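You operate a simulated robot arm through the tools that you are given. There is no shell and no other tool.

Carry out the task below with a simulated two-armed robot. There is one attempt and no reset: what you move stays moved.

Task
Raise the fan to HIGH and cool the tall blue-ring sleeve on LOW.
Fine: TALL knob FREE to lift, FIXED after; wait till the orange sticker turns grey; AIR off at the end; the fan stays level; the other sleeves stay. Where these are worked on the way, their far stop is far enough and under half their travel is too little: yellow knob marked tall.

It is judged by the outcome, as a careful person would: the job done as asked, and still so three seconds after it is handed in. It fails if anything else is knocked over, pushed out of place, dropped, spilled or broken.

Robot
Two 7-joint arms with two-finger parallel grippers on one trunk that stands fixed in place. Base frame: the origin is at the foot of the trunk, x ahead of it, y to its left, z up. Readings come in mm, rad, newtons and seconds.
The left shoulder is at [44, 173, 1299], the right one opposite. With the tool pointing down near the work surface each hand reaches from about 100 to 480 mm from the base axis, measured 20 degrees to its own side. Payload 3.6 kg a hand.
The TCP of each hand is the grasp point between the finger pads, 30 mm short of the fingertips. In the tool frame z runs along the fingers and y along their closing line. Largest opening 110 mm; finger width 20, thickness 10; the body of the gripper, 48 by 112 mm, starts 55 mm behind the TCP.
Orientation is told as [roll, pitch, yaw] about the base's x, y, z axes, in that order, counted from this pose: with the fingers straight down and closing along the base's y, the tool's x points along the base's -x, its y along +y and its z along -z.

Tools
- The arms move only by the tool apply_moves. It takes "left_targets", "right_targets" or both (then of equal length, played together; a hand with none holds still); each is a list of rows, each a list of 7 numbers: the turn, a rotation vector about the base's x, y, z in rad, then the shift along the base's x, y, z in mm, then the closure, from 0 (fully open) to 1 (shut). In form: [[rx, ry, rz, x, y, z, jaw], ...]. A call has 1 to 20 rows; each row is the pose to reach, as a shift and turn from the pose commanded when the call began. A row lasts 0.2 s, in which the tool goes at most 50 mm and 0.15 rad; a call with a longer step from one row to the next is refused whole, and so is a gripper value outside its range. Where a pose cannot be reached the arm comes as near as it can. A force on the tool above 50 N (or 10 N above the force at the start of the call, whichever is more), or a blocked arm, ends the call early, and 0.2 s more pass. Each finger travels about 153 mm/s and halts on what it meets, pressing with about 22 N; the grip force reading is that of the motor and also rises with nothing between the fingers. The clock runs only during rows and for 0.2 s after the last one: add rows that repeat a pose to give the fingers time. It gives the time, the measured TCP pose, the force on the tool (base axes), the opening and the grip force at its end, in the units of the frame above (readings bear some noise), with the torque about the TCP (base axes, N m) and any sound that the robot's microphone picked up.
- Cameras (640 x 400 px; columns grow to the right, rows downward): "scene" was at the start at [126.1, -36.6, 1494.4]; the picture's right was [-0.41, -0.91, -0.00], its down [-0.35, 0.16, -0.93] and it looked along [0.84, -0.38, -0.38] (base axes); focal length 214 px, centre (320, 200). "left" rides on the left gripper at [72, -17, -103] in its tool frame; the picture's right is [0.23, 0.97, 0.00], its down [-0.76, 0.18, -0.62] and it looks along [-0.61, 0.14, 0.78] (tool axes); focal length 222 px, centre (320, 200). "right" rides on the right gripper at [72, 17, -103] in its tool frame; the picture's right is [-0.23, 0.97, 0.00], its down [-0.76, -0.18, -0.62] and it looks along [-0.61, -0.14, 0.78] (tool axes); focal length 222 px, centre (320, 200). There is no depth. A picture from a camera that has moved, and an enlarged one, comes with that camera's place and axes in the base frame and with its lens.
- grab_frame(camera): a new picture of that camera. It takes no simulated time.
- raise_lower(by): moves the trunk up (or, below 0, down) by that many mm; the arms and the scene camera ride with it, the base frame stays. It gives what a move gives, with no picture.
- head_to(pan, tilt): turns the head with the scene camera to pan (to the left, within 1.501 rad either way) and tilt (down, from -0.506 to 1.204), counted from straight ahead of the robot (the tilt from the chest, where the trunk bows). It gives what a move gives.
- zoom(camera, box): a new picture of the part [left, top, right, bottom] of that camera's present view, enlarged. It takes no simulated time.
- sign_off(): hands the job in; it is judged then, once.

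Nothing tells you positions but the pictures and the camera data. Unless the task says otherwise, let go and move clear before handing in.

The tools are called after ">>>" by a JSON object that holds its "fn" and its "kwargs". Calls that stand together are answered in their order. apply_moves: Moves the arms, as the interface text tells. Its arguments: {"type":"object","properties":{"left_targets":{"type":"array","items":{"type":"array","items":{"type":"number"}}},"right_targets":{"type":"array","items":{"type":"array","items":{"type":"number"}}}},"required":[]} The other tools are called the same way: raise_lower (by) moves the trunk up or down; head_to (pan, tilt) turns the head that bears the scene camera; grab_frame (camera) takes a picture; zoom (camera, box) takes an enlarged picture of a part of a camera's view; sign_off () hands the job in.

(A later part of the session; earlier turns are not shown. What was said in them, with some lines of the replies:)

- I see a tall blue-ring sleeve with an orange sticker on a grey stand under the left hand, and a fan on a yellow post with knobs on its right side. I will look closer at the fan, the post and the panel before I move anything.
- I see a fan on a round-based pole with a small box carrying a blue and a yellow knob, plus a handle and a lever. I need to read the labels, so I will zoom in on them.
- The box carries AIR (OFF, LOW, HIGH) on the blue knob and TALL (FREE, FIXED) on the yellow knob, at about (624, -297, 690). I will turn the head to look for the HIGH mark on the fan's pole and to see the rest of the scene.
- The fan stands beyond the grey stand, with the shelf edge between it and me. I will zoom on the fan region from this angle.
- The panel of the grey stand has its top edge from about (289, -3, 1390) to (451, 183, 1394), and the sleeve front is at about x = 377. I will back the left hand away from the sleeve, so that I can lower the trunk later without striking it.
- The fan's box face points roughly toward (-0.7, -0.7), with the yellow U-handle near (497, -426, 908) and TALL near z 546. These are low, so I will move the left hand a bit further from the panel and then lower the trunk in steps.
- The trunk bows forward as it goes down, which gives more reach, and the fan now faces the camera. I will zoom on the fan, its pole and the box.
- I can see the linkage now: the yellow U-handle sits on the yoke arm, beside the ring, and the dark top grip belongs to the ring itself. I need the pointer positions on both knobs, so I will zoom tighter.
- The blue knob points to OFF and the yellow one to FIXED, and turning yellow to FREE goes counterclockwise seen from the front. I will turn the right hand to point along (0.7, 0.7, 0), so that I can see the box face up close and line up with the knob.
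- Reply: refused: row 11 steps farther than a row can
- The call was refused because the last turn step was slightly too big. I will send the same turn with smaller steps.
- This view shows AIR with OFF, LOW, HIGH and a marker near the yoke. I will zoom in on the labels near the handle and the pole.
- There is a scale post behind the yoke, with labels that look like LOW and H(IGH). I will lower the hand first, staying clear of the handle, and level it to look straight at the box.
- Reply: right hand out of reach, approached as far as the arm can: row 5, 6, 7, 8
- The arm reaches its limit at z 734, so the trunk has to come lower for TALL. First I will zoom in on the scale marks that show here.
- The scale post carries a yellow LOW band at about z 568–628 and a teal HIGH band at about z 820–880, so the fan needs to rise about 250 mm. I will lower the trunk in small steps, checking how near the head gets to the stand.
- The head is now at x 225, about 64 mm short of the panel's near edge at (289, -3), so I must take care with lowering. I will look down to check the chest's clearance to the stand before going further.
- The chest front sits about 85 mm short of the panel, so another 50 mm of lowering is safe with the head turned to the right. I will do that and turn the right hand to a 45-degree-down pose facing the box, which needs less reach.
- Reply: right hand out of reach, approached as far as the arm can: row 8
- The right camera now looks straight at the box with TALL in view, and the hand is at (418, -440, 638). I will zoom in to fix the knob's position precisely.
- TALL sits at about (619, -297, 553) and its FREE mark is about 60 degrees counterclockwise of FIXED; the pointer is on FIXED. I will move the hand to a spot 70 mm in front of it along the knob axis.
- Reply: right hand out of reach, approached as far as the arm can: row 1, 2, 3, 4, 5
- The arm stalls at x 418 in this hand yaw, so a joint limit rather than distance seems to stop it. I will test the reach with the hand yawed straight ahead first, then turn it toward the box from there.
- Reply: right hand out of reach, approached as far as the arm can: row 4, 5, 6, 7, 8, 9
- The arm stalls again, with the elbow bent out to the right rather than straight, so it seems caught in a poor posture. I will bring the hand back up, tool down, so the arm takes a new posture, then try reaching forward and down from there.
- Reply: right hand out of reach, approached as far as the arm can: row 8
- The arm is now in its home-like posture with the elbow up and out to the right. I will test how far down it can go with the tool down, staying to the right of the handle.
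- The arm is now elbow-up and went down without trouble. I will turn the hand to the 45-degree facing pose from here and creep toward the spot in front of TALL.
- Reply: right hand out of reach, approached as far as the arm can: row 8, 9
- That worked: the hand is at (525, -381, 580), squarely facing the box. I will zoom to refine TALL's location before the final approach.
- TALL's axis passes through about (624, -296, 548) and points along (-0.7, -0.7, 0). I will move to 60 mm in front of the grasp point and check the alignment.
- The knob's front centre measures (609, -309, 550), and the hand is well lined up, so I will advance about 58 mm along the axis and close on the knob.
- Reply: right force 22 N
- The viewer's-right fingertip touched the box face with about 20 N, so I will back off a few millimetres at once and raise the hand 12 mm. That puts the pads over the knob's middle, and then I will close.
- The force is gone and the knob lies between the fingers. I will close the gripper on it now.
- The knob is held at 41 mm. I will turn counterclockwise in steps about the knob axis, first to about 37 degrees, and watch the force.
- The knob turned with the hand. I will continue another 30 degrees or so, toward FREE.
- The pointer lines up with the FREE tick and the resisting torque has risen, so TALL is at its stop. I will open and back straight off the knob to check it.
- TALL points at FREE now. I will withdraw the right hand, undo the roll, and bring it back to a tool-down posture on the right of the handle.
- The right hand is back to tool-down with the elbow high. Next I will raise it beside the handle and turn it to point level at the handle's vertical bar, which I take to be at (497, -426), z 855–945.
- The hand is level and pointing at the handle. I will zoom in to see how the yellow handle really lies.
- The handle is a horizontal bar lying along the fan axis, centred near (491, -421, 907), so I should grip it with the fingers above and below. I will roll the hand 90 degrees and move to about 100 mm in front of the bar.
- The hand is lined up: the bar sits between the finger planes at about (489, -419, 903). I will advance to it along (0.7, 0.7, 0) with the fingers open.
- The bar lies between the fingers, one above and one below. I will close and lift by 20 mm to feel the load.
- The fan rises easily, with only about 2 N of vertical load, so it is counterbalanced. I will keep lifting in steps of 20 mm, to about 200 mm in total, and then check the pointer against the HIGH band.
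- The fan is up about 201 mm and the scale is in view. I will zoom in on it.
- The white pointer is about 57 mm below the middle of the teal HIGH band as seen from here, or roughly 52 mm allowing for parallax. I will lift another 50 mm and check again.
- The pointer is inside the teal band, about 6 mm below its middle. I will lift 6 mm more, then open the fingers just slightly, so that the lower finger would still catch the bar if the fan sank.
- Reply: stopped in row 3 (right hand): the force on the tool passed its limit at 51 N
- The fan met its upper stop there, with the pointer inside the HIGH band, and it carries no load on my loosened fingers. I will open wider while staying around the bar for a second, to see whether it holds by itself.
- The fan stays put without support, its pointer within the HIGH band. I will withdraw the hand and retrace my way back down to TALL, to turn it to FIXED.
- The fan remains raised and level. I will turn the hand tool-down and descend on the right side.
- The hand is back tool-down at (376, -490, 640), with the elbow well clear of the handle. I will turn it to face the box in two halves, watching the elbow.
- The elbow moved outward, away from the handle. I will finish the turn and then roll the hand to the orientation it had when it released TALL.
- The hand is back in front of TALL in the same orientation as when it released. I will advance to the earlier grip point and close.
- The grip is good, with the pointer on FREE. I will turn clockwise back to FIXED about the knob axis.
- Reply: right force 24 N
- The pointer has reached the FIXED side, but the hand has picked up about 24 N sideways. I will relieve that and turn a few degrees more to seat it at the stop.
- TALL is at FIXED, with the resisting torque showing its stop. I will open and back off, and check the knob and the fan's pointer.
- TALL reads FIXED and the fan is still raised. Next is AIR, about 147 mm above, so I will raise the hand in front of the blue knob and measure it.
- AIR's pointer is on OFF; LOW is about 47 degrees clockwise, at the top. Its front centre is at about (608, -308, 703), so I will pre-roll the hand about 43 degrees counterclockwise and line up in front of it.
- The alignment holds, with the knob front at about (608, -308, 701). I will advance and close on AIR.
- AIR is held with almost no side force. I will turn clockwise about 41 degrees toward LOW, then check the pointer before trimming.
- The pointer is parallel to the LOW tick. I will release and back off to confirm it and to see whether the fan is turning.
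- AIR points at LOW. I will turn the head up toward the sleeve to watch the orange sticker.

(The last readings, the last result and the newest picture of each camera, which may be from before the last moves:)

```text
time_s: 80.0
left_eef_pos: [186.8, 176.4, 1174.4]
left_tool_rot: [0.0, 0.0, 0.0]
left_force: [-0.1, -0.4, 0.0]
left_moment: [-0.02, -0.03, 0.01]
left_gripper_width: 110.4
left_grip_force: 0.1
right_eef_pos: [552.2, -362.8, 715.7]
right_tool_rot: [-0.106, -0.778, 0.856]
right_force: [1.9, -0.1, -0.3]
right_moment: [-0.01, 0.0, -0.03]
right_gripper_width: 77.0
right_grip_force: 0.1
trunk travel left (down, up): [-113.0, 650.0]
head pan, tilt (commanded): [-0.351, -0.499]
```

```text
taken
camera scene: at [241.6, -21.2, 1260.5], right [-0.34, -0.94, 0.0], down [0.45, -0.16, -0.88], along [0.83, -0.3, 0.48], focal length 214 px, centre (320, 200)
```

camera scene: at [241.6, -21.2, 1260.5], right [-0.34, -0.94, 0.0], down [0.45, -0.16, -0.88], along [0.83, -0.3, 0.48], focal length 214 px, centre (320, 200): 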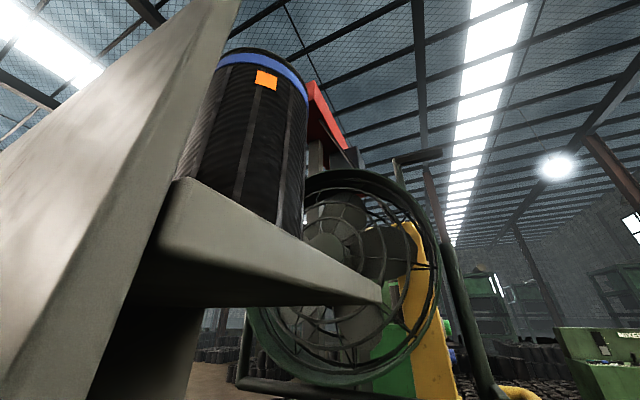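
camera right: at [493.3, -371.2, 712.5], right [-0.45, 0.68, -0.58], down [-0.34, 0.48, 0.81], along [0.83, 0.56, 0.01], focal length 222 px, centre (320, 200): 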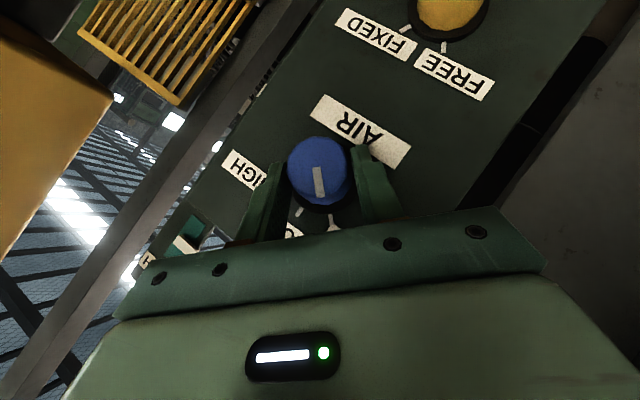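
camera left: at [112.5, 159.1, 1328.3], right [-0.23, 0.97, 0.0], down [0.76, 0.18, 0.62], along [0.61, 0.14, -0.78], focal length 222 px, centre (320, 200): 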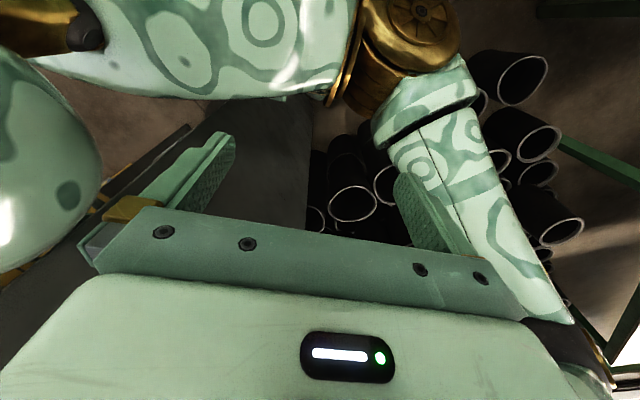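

I can see the sleeve with its orange sticker, and the raised fan blowing at it. I will wait in place and watch the colour.

>>> {"fn": "apply_moves", "kwargs": {"right_targets": [[0, 0, 0, 0, 0, 0, 0.3], [0, 0, 0, 0, 0, 0, 0.3], [0, 0, 0, 0, 0, 0, 0.3], [0, 0, 0, 0, 0, 0, 0.3], [0, 0, 0, 0, 0, 0, 0.3], [0, 0, 0, 0, 0, 0, 0.3], [0, 0, 0, 0, 0, 0, 0.3], [0, 0, 0, 0, 0, 0, 0.3], [0, 0, 0, 0, 0, 0, 0.3], [0, 0, 0, 0, 0, 0, 0.3], [0, 0, 0, 0, 0, 0, 0.3], [0, 0, 0, 0, 0, 0, 0.3], [0, 0, 0, 0, 0, 0, 0.3], [0, 0, 0, 0, 0, 0, 0.3], [0, 0, 0, 0, 0, 0, 0.3], [0, 0, 0, 0, 0, 0, 0.3], [0, 0, 0, 0, 0, 0, 0.3], [0, 0, 0, 0, 0, 0, 0.3], [0, 0, 0, 0, 0, 0, 0.3], [0, 0, 0, 0, 0, 0, 0.3]]}}

>>> {"fn": "grab_frame", "kwargs": {"camera": "scene"}}

>>> {"fn": "zoom", "kwargs": {"camera": "scene", "box": [180, 40, 460, 400]}}

```text
time_s: 84.2
left_eef_pos: [185.6, 176.1, 1176.1]
left_tool_rot: [-0.001, 0.0, 0.002]
left_force: [0.5, 0.5, 0.5]
left_moment: [-0.02, 0.0, 0.01]
left_gripper_width: 109.9
left_grip_force: 0.1
right_eef_pos: [552.4, -364.2, 715.5]
right_tool_rot: [-0.106, -0.779, 0.857]
right_force: [-0.3, 1.2, 0.3]
right_moment: [0.0, 0.01, 0.01]
right_gripper_width: 77.0
right_grip_force: 0.1
trunk travel left (down, up): [-113.0, 650.0]
head pan, tilt (commanded): [-0.351, -0.499]
```

```text
taken
camera scene: at [241.6, -21.1, 1260.5], right [-0.34, -0.94, 0.0], down [0.45, -0.16, -0.88], along [0.82, -0.3, 0.48], focal length 214 px, centre (320, 200)
```

scene: 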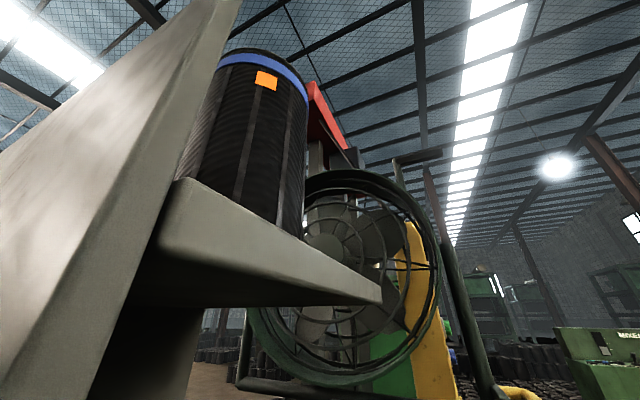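

```text
1.11 times, centred on (320, 220) of scene
camera zoom: at [241.6, -21.1, 1260.5], right [-0.34, -0.94, 0.0], down [0.45, -0.16, -0.88], along [0.82, -0.3, 0.48], focal length 238 px, centre (320, 178)
```

zoom: 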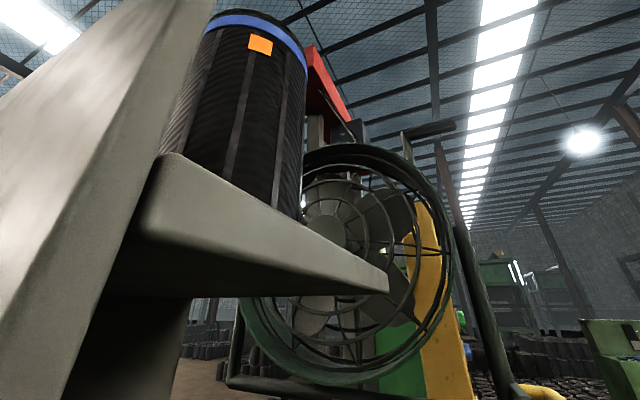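

The blades have moved between the pictures, so the fan is running on LOW, and the sticker is still orange. I will keep waiting.

>>> {"fn": "apply_moves", "kwargs": {"right_targets": [[0, 0, 0, 0, 0, 0, 0.3], [0, 0, 0, 0, 0, 0, 0.3], [0, 0, 0, 0, 0, 0, 0.3], [0, 0, 0, 0, 0, 0, 0.3], [0, 0, 0, 0, 0, 0, 0.3], [0, 0, 0, 0, 0, 0, 0.3], [0, 0, 0, 0, 0, 0, 0.3], [0, 0, 0, 0, 0, 0, 0.3], [0, 0, 0, 0, 0, 0, 0.3], [0, 0, 0, 0, 0, 0, 0.3], [0, 0, 0, 0, 0, 0, 0.3], [0, 0, 0, 0, 0, 0, 0.3], [0, 0, 0, 0, 0, 0, 0.3], [0, 0, 0, 0, 0, 0, 0.3], [0, 0, 0, 0, 0, 0, 0.3], [0, 0, 0, 0, 0, 0, 0.3], [0, 0, 0, 0, 0, 0, 0.3], [0, 0, 0, 0, 0, 0, 0.3], [0, 0, 0, 0, 0, 0, 0.3], [0, 0, 0, 0, 0, 0, 0.3]]}}

>>> {"fn": "zoom", "kwargs": {"camera": "scene", "box": [200, 40, 460, 400]}}

>>> {"fn": "apply_moves", "kwargs": {"right_targets": [[0, 0, 0, 0, 0, 0, 0.3], [0, 0, 0, 0, 0, 0, 0.3], [0, 0, 0, 0, 0, 0, 0.3], [0, 0, 0, 0, 0, 0, 0.3], [0, 0, 0, 0, 0, 0, 0.3], [0, 0, 0, 0, 0, 0, 0.3], [0, 0, 0, 0, 0, 0, 0.3], [0, 0, 0, 0, 0, 0, 0.3], [0, 0, 0, 0, 0, 0, 0.3], [0, 0, 0, 0, 0, 0, 0.3], [0, 0, 0, 0, 0, 0, 0.3], [0, 0, 0, 0, 0, 0, 0.3], [0, 0, 0, 0, 0, 0, 0.3], [0, 0, 0, 0, 0, 0, 0.3], [0, 0, 0, 0, 0, 0, 0.3], [0, 0, 0, 0, 0, 0, 0.3], [0, 0, 0, 0, 0, 0, 0.3], [0, 0, 0, 0, 0, 0, 0.3], [0, 0, 0, 0, 0, 0, 0.3], [0, 0, 0, 0, 0, 0, 0.3]]}}

>>> {"fn": "zoom", "kwargs": {"camera": "scene", "box": [200, 40, 460, 400]}}

```text
time_s: 88.4
left_eef_pos: [186.6, 176.0, 1176.1]
left_tool_rot: [0.001, 0.001, 0.001]
left_force: [0.2, 0.1, -0.6]
left_moment: [-0.04, -0.02, 0.0]
left_gripper_width: 109.9
left_grip_force: 0.0
right_eef_pos: [553.1, -363.8, 715.7]
right_tool_rot: [-0.106, -0.78, 0.857]
right_force: [0.8, 0.3, 0.6]
right_moment: [-0.01, 0.01, -0.06]
right_gripper_width: 77.1
right_grip_force: 0.1
trunk travel left (down, up): [-113.0, 650.0]
head pan, tilt (commanded): [-0.351, -0.499]
```

```text
1.11 times, centred on (330, 220) of scene
camera zoom: at [241.6, -21.1, 1260.5], right [-0.34, -0.94, 0.0], down [0.45, -0.16, -0.88], along [0.82, -0.3, 0.48], focal length 238 px, centre (309, 178)
```

zoom: 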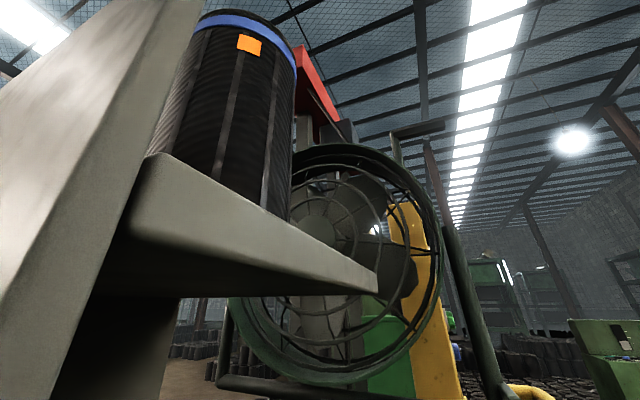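

```text
time_s: 92.6
left_eef_pos: [185.9, 176.2, 1174.3]
left_tool_rot: [-0.001, 0.001, 0.0]
left_force: [0.1, 0.3, 0.2]
left_moment: [0.0, 0.0, 0.0]
left_gripper_width: 110.1
left_grip_force: 0.1
right_eef_pos: [552.5, -363.7, 714.9]
right_tool_rot: [-0.106, -0.777, 0.857]
right_force: [-0.4, -0.3, 0.6]
right_moment: [0.0, 0.04, -0.03]
right_gripper_width: 77.2
right_grip_force: 0.1
trunk travel left (down, up): [-113.0, 650.0]
head pan, tilt (commanded): [-0.351, -0.499]
```

```text
1.11 times, centred on (330, 220) of scene
camera zoom: at [241.6, -21.1, 1260.5], right [-0.34, -0.94, 0.0], down [0.45, -0.16, -0.88], along [0.82, -0.3, 0.48], focal length 238 px, centre (309, 178)
```

zoom: 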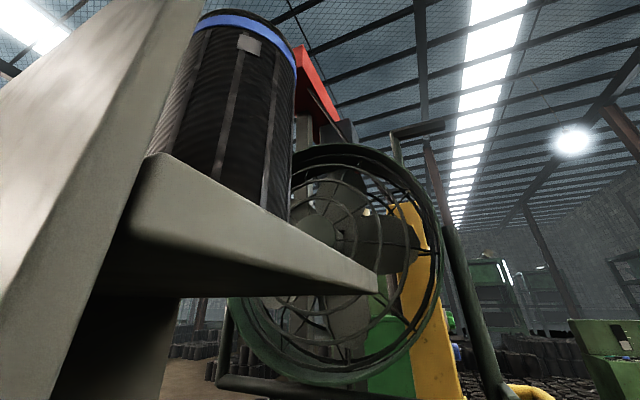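

The sticker has turned grey at about 92 s. I will go back onto AIR right away and turn it to OFF.

>>> {"fn": "apply_moves", "kwargs": {"right_targets": [[0, 0, 0, 18, 18, 0, 0.3], [0, 0, 0, 36, 36, -0.3, 0.3], [0, 0, 0, 55, 54.5, -0.5, 0.3], [0, 0, 0, 55, 54.5, -0.5, 0.3], [0, 0, 0, 55, 54.5, -0.5, 0.45], [0, 0, 0, 55, 54.5, -0.5, 0.7], [0, 0, 0, 55, 54.5, -0.5, 1.0], [0, 0, 0, 55, 54.5, -0.5, 1.0]]}}

>>> {"fn": "zoom", "kwargs": {"camera": "right", "box": [240, 80, 400, 240]}}

```text
time_s: 94.4
left_eef_pos: [187.0, 176.4, 1174.7]
left_tool_rot: [0.002, 0.0, 0.002]
left_force: [-0.1, 0.6, 1.5]
left_moment: [-0.01, -0.03, 0.0]
left_gripper_width: 110.1
left_grip_force: 0.1
right_eef_pos: [608.1, -310.0, 714.1]
right_tool_rot: [-0.11, -0.781, 0.858]
right_force: [15.7, -9.2, 6.3]
right_moment: [-0.67, 0.35, -0.78]
right_gripper_width: 41.0
right_grip_force: 44.8
trunk travel left (down, up): [-113.0, 650.0]
head pan, tilt (commanded): [-0.351, -0.499]
```

```text
2.50 times, centred on (320, 160) of right
camera zoom: at [506.2, -382.9, 734.5], right [-0.58, 0.81, 0.08], down [0.14, 0.0, 0.99], along [0.8, 0.58, -0.12], focal length 555 px, centre (320, 300)
```

zoom: 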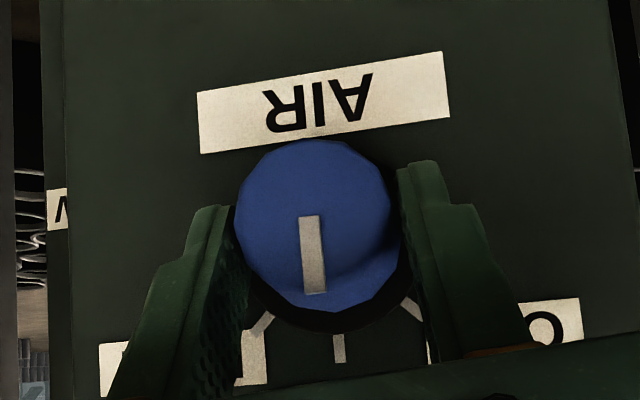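

The knob is held on LOW. I will turn it counterclockwise about 48 degrees to OFF, relieving the small side force on the way.

>>> {"fn": "apply_moves", "kwargs": {"right_targets": [[-0.085, -0.085, 0, 0.2, -0.2, -0.2, 1], [-0.17, -0.17, 0, -0.9, 0.9, -0.6, 1], [-0.255, -0.255, 0, -1.9, 1.9, -1.1, 1], [-0.34, -0.34, 0, -2.8, 2.8, -1.8, 1], [-0.424, -0.424, 0, -3.7, 3.7, -2.7, 1], [-0.509, -0.509, 0, -4.4, 4.4, -3.7, 1], [-0.58, -0.58, 0, -5.0, 5.0, -4.5, 1]]}}

>>> {"fn": "zoom", "kwargs": {"camera": "right", "box": [240, 80, 400, 240]}}

```text
time_s: 96.0
left_eef_pos: [184.4, 176.8, 1174.1]
left_tool_rot: [0.001, 0.0, 0.0]
left_force: [0.1, 0.0, 0.5]
left_moment: [-0.04, -0.05, 0.01]
left_gripper_width: 110.0
left_grip_force: 0.2
right_eef_pos: [602.2, -302.2, 707.6]
right_tool_rot: [-1.055, -0.457, 1.443]
right_force: [-0.7, 2.9, 6.1]
right_moment: [0.23, 0.36, -0.44]
right_gripper_width: 40.9
right_grip_force: 44.9
trunk travel left (down, up): [-113.0, 650.0]
head pan, tilt (commanded): [-0.351, -0.499]
```

```text
2.50 times, centred on (320, 160) of right
camera zoom: at [493.0, -369.9, 708.6], right [-0.4, 0.63, -0.66], down [-0.39, 0.53, 0.75], along [0.83, 0.56, 0.03], focal length 555 px, centre (320, 300)
```

zoom: 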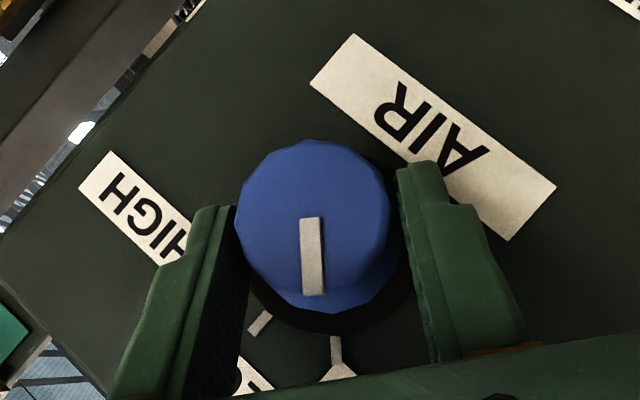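

AIR lines up with OFF and is at its stop. I will release, back off and confirm that the fan stops.

>>> {"fn": "apply_moves", "kwargs": {"right_targets": [[0, 0, 0, 0, 0, 0, 0.6], [0, 0, 0, 0, 0, 0, 0.3], [0, 0, 0, 0, 0, 0, 0.3], [0, 0, 0, -25, -25, 0, 0.3], [0, 0, 0, -55, -55, 0, 0.3], [0, 0, 0, -80, -85, 0, 0.3]]}}

>>> {"fn": "grab_frame", "kwargs": {"camera": "right"}}

>>> {"fn": "zoom", "kwargs": {"camera": "right", "box": [240, 0, 460, 240]}}

>>> {"fn": "grab_frame", "kwargs": {"camera": "scene"}}

```text
time_s: 97.4
left_eef_pos: [185.0, 177.1, 1174.9]
left_tool_rot: [0.001, 0.0, 0.003]
left_force: [-0.6, 0.7, -1.1]
left_moment: [-0.04, 0.02, 0.01]
left_gripper_width: 109.8
left_grip_force: 0.1
right_eef_pos: [520.4, -388.5, 711.4]
right_tool_rot: [-1.058, -0.458, 1.446]
right_force: [0.4, 0.9, 0.1]
right_moment: [0.0, 0.03, 0.0]
right_gripper_width: 77.1
right_grip_force: 0.0
trunk travel left (down, up): [-113.0, 650.0]
head pan, tilt (commanded): [-0.351, -0.499]
```

```text
taken
camera right: at [412.6, -455.3, 710.4], right [-0.4, 0.63, -0.66], down [-0.39, 0.53, 0.75], along [0.83, 0.56, 0.04], focal length 222 px, centre (320, 200)
```

right: 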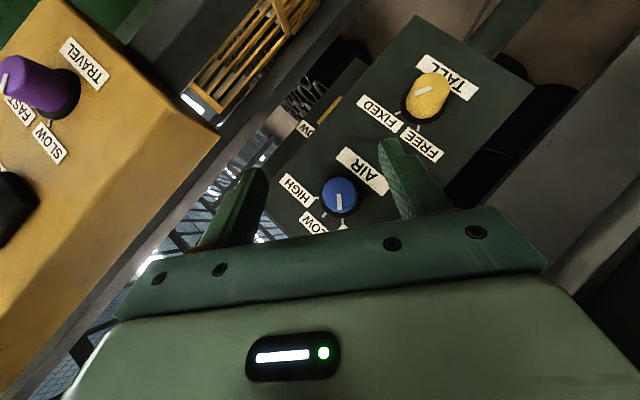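

```text
1.67 times, centred on (350, 120) of right
camera zoom: at [412.6, -455.3, 710.4], right [-0.4, 0.63, -0.66], down [-0.39, 0.53, 0.75], along [0.83, 0.56, 0.04], focal length 370 px, centre (270, 333)
```

zoom: 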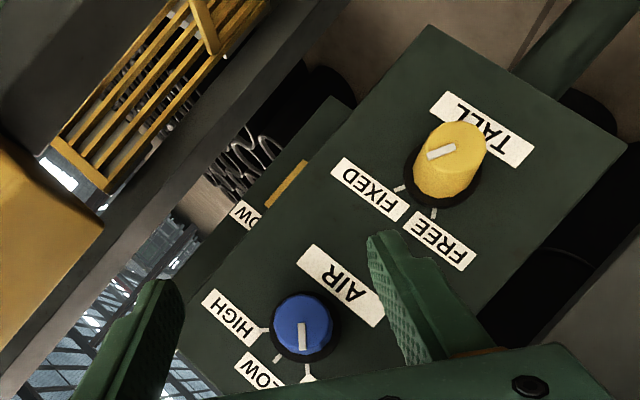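

```text
taken
camera scene: at [241.2, -21.0, 1260.7], right [-0.34, -0.94, 0.0], down [0.45, -0.16, -0.88], along [0.82, -0.3, 0.48], focal length 214 px, centre (320, 200)
```

scene: 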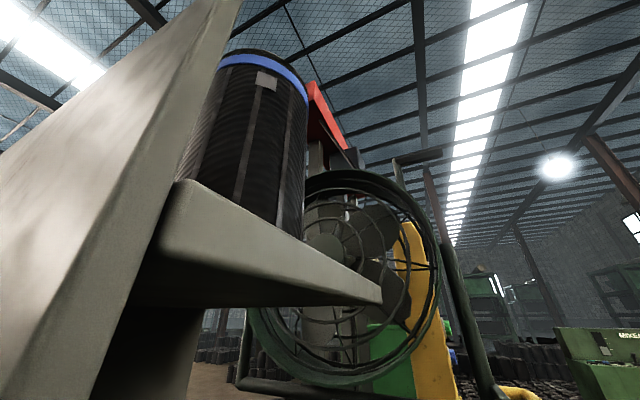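

AIR reads OFF and TALL reads FIXED, and the sticker is grey. I will move the hand further clear and check that the blades have stopped and the height pointer is still in the HIGH band.

>>> {"fn": "apply_moves", "kwargs": {"right_targets": [[0.085, 0.085, 0, -20, -25, 5, 0.3], [0.17, 0.17, 0, -40, -45, 10, 0.3], [0.255, 0.255, 0, -60, -65, 15, 0.3], [0.34, 0.34, 0, -75, -80, 20, 0.3], [0.425, 0.425, 0, -90, -95, 25, 0.3], [0.51, 0.51, 0, -105, -110, 30, 0.3], [0.58, 0.58, 0, -115, -120, 35, 0.3]]}}

>>> {"fn": "grab_frame", "kwargs": {"camera": "scene"}}

>>> {"fn": "grab_frame", "kwargs": {"camera": "right"}}

```text
time_s: 99.0
left_eef_pos: [186.9, 176.0, 1174.6]
left_tool_rot: [0.002, -0.001, 0.001]
left_force: [0.4, 1.0, 0.1]
left_moment: [0.01, 0.0, 0.0]
left_gripper_width: 110.2
left_grip_force: 0.0
right_eef_pos: [406.2, -510.1, 743.8]
right_tool_rot: [-0.105, -0.779, 0.857]
right_force: [-1.1, -0.9, -0.1]
right_moment: [0.03, 0.03, 0.0]
right_gripper_width: 76.9
right_grip_force: 0.0
right hand out of reach, approached as far as the arm can: row 3
trunk travel left (down, up): [-113.0, 650.0]
head pan, tilt (commanded): [-0.351, -0.499]
```

```text
taken
camera scene: at [241.5, -21.2, 1260.5], right [-0.34, -0.94, 0.0], down [0.45, -0.16, -0.88], along [0.82, -0.3, 0.48], focal length 214 px, centre (320, 200)
```

scene: 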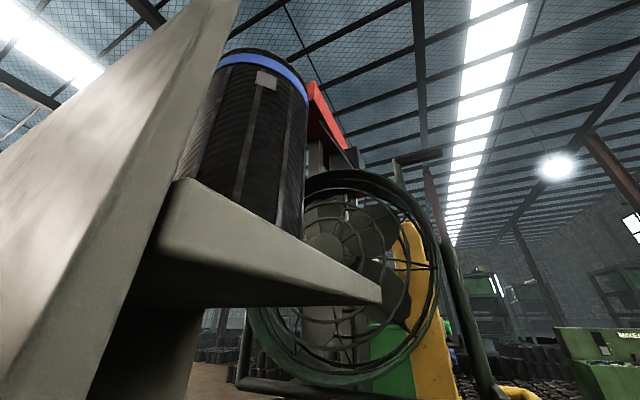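

```text
taken
camera right: at [303.2, -582.6, 764.2], right [-0.58, 0.81, 0.09], down [0.14, 0.0, 0.99], along [0.8, 0.59, -0.12], focal length 222 px, centre (320, 200)
```

right: 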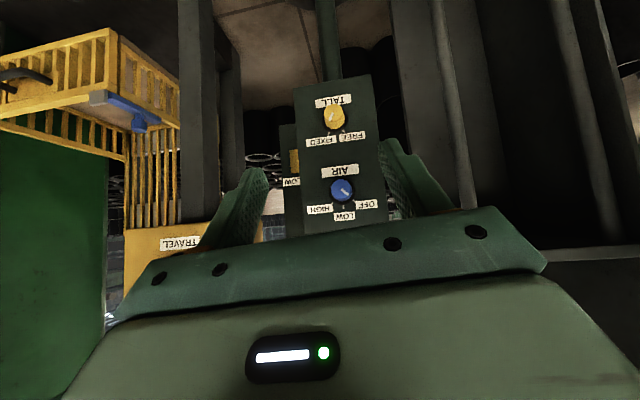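

The blades are in the same place as 1.6 s earlier, so the fan has stopped. I will confirm the knobs up close and raise the hand a little to see the height scale.

>>> {"fn": "zoom", "kwargs": {"camera": "right", "box": [280, 80, 400, 240]}}

>>> {"fn": "apply_moves", "kwargs": {"right_targets": [[0, 0, 0, -10, -10, 40, 0.3], [0, 0, 0, -20, -20, 80, 0.3], [0, 0, 0, -25, -25, 120, 0.3], [0, 0, 0, -25, -25, 160, 0.3], [0, 0, 0, -25, -25, 200, 0.3]]}}

>>> {"fn": "grab_frame", "kwargs": {"camera": "right"}}

>>> {"fn": "head_to", "kwargs": {"pan": -0.8, "tilt": 0.4}}

>>> {"fn": "grab_frame", "kwargs": {"camera": "scene"}}

```text
2.50 times, centred on (340, 160) of right
camera zoom: at [303.2, -582.6, 764.2], right [-0.58, 0.81, 0.09], down [0.14, 0.0, 0.99], along [0.8, 0.59, -0.12], focal length 555 px, centre (270, 300)
```

zoom: 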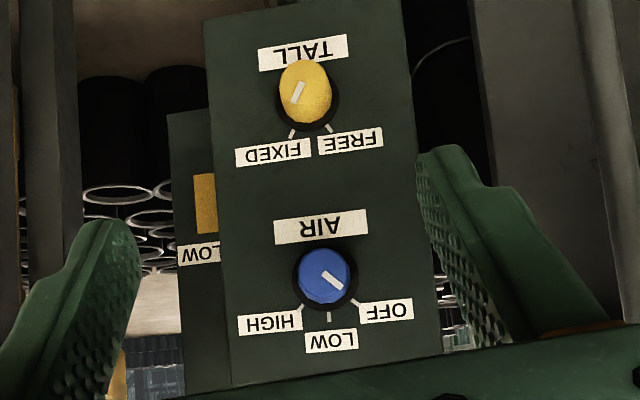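

```text
time_s: 100.2
left_eef_pos: [185.7, 177.1, 1175.3]
left_tool_rot: [0.0, 0.001, 0.001]
left_force: [0.4, -0.4, 0.0]
left_moment: [0.0, 0.0, 0.02]
left_gripper_width: 109.9
left_grip_force: 0.0
right_eef_pos: [382.1, -534.9, 945.3]
right_tool_rot: [-0.105, -0.779, 0.858]
right_force: [0.4, -0.3, 0.3]
right_moment: [0.02, 0.0, -0.01]
right_gripper_width: 76.8
right_grip_force: 0.0
trunk travel left (down, up): [-113.0, 650.0]
head pan, tilt (commanded): [-0.351, -0.499]
```

```text
taken
camera right: at [279.4, -609.0, 965.9], right [-0.58, 0.81, 0.09], down [0.14, 0.0, 0.99], along [0.8, 0.58, -0.12], focal length 222 px, centre (320, 200)
```

right: 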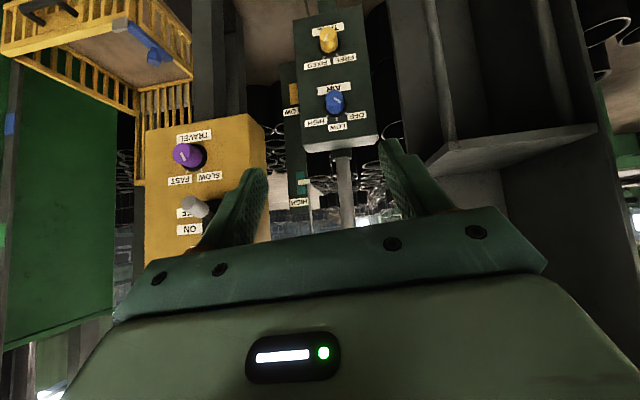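

```text
time_s: 101.4
left_eef_pos: [186.9, 176.4, 1174.2]
left_tool_rot: [0.001, 0.0, 0.0]
left_force: [0.5, -0.4, 1.1]
left_moment: [-0.01, 0.03, 0.01]
left_gripper_width: 109.9
left_grip_force: 0.1
right_eef_pos: [381.3, -535.1, 944.8]
right_tool_rot: [-0.106, -0.778, 0.857]
right_force: [0.1, -0.3, 0.1]
right_moment: [0.0, 0.0, 0.03]
right_gripper_width: 77.1
right_grip_force: 0.0
trunk travel left (down, up): [-113.0, 650.0]
head pan, tilt (commanded): [-0.799, 0.4]
```

```text
taken
camera scene: at [243.1, -64.5, 1183.6], right [-0.72, -0.7, 0.0], down [-0.27, 0.28, -0.92], along [0.64, -0.66, -0.39], focal length 214 px, centre (320, 200)
```

scene: 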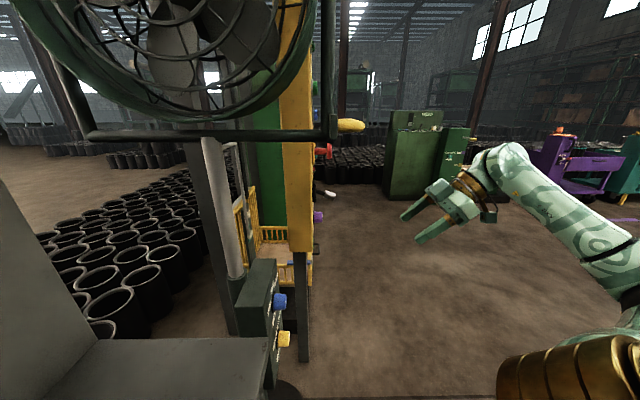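

>>> {"fn": "zoom", "kwargs": {"camera": "right", "box": [270, 60, 390, 220]}}

>>> {"fn": "zoom", "kwargs": {"camera": "right", "box": [275, 150, 335, 220]}}

>>> {"fn": "zoom", "kwargs": {"camera": "scene", "box": [60, 0, 400, 180]}}

```text
2.50 times, centred on (330, 140) of right
camera zoom: at [279.7, -609.2, 965.1], right [-0.58, 0.81, 0.09], down [0.14, 0.0, 0.99], along [0.8, 0.59, -0.12], focal length 555 px, centre (295, 350)
```

zoom: 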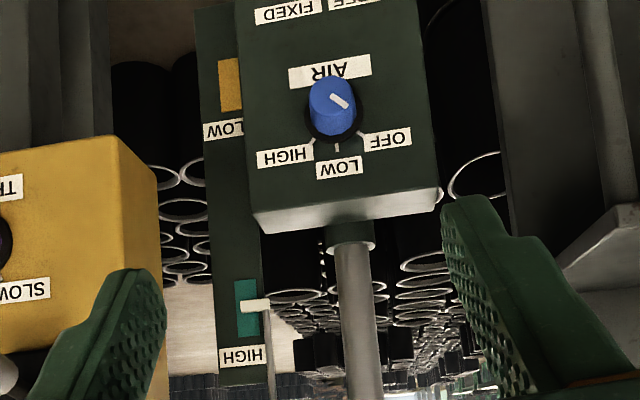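

```text
5.71 times, centred on (305, 185) of right
camera zoom: at [279.7, -609.2, 965.1], right [-0.58, 0.81, 0.09], down [0.14, 0.0, 0.99], along [0.8, 0.59, -0.12], focal length 1269 px, centre (406, 286)
```

zoom: 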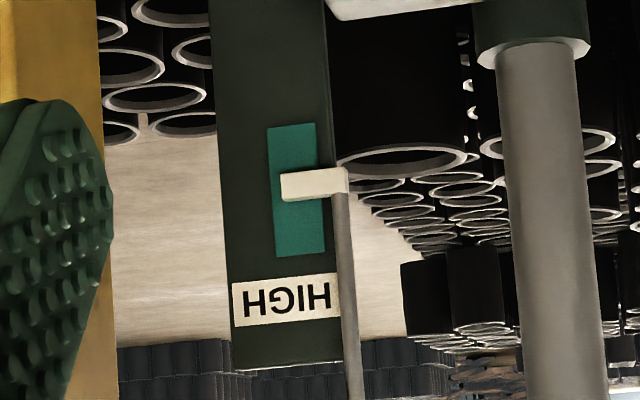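

```text
1.88 times, centred on (230, 90) of scene
camera zoom: at [243.1, -64.5, 1183.6], right [-0.72, -0.7, 0.0], down [-0.27, 0.28, -0.92], along [0.64, -0.66, -0.39], focal length 404 px, centre (489, 407)
```

zoom: 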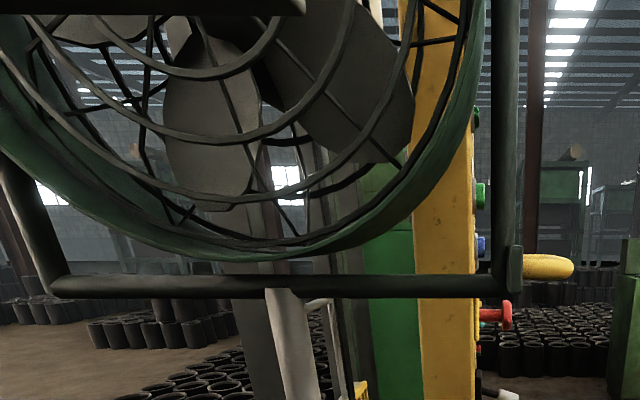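

The height pointer sits near the middle of the HIGH band, TALL reads FIXED and AIR reads OFF. The fan is level, the sticker has turned grey and both hands are clear, so I will hand the job in.

>>> {"fn": "sign_off", "kwargs": {}}

```text
The job is handed in.
```

The fan is up at HIGH and the tall blue-ring sleeve has been cooled on LOW; I've handed the job in.

- **Fan height:** I turned TALL to FREE and lifted the fan about 250 mm by the yellow handle until it met its top stop. The pointer sits near the middle of the teal HIGH band.
- **TALL:** it was then turned back to FIXED, to its stop.
- **Cooling:** AIR ran on LOW for about 15 to 18 seconds, until the orange sticker turned grey.
- **AIR:** it is back on OFF, and the blades had stopped when I last looked.
- **Level and surroundings:** the fan looks level in the last picture. I didn't touch the sleeves, and both hands are clear.

On the first approach to TALL, one fingertip pressed the control box face with about 20 N before I backed off. I saw no movement of the stand afterwards.
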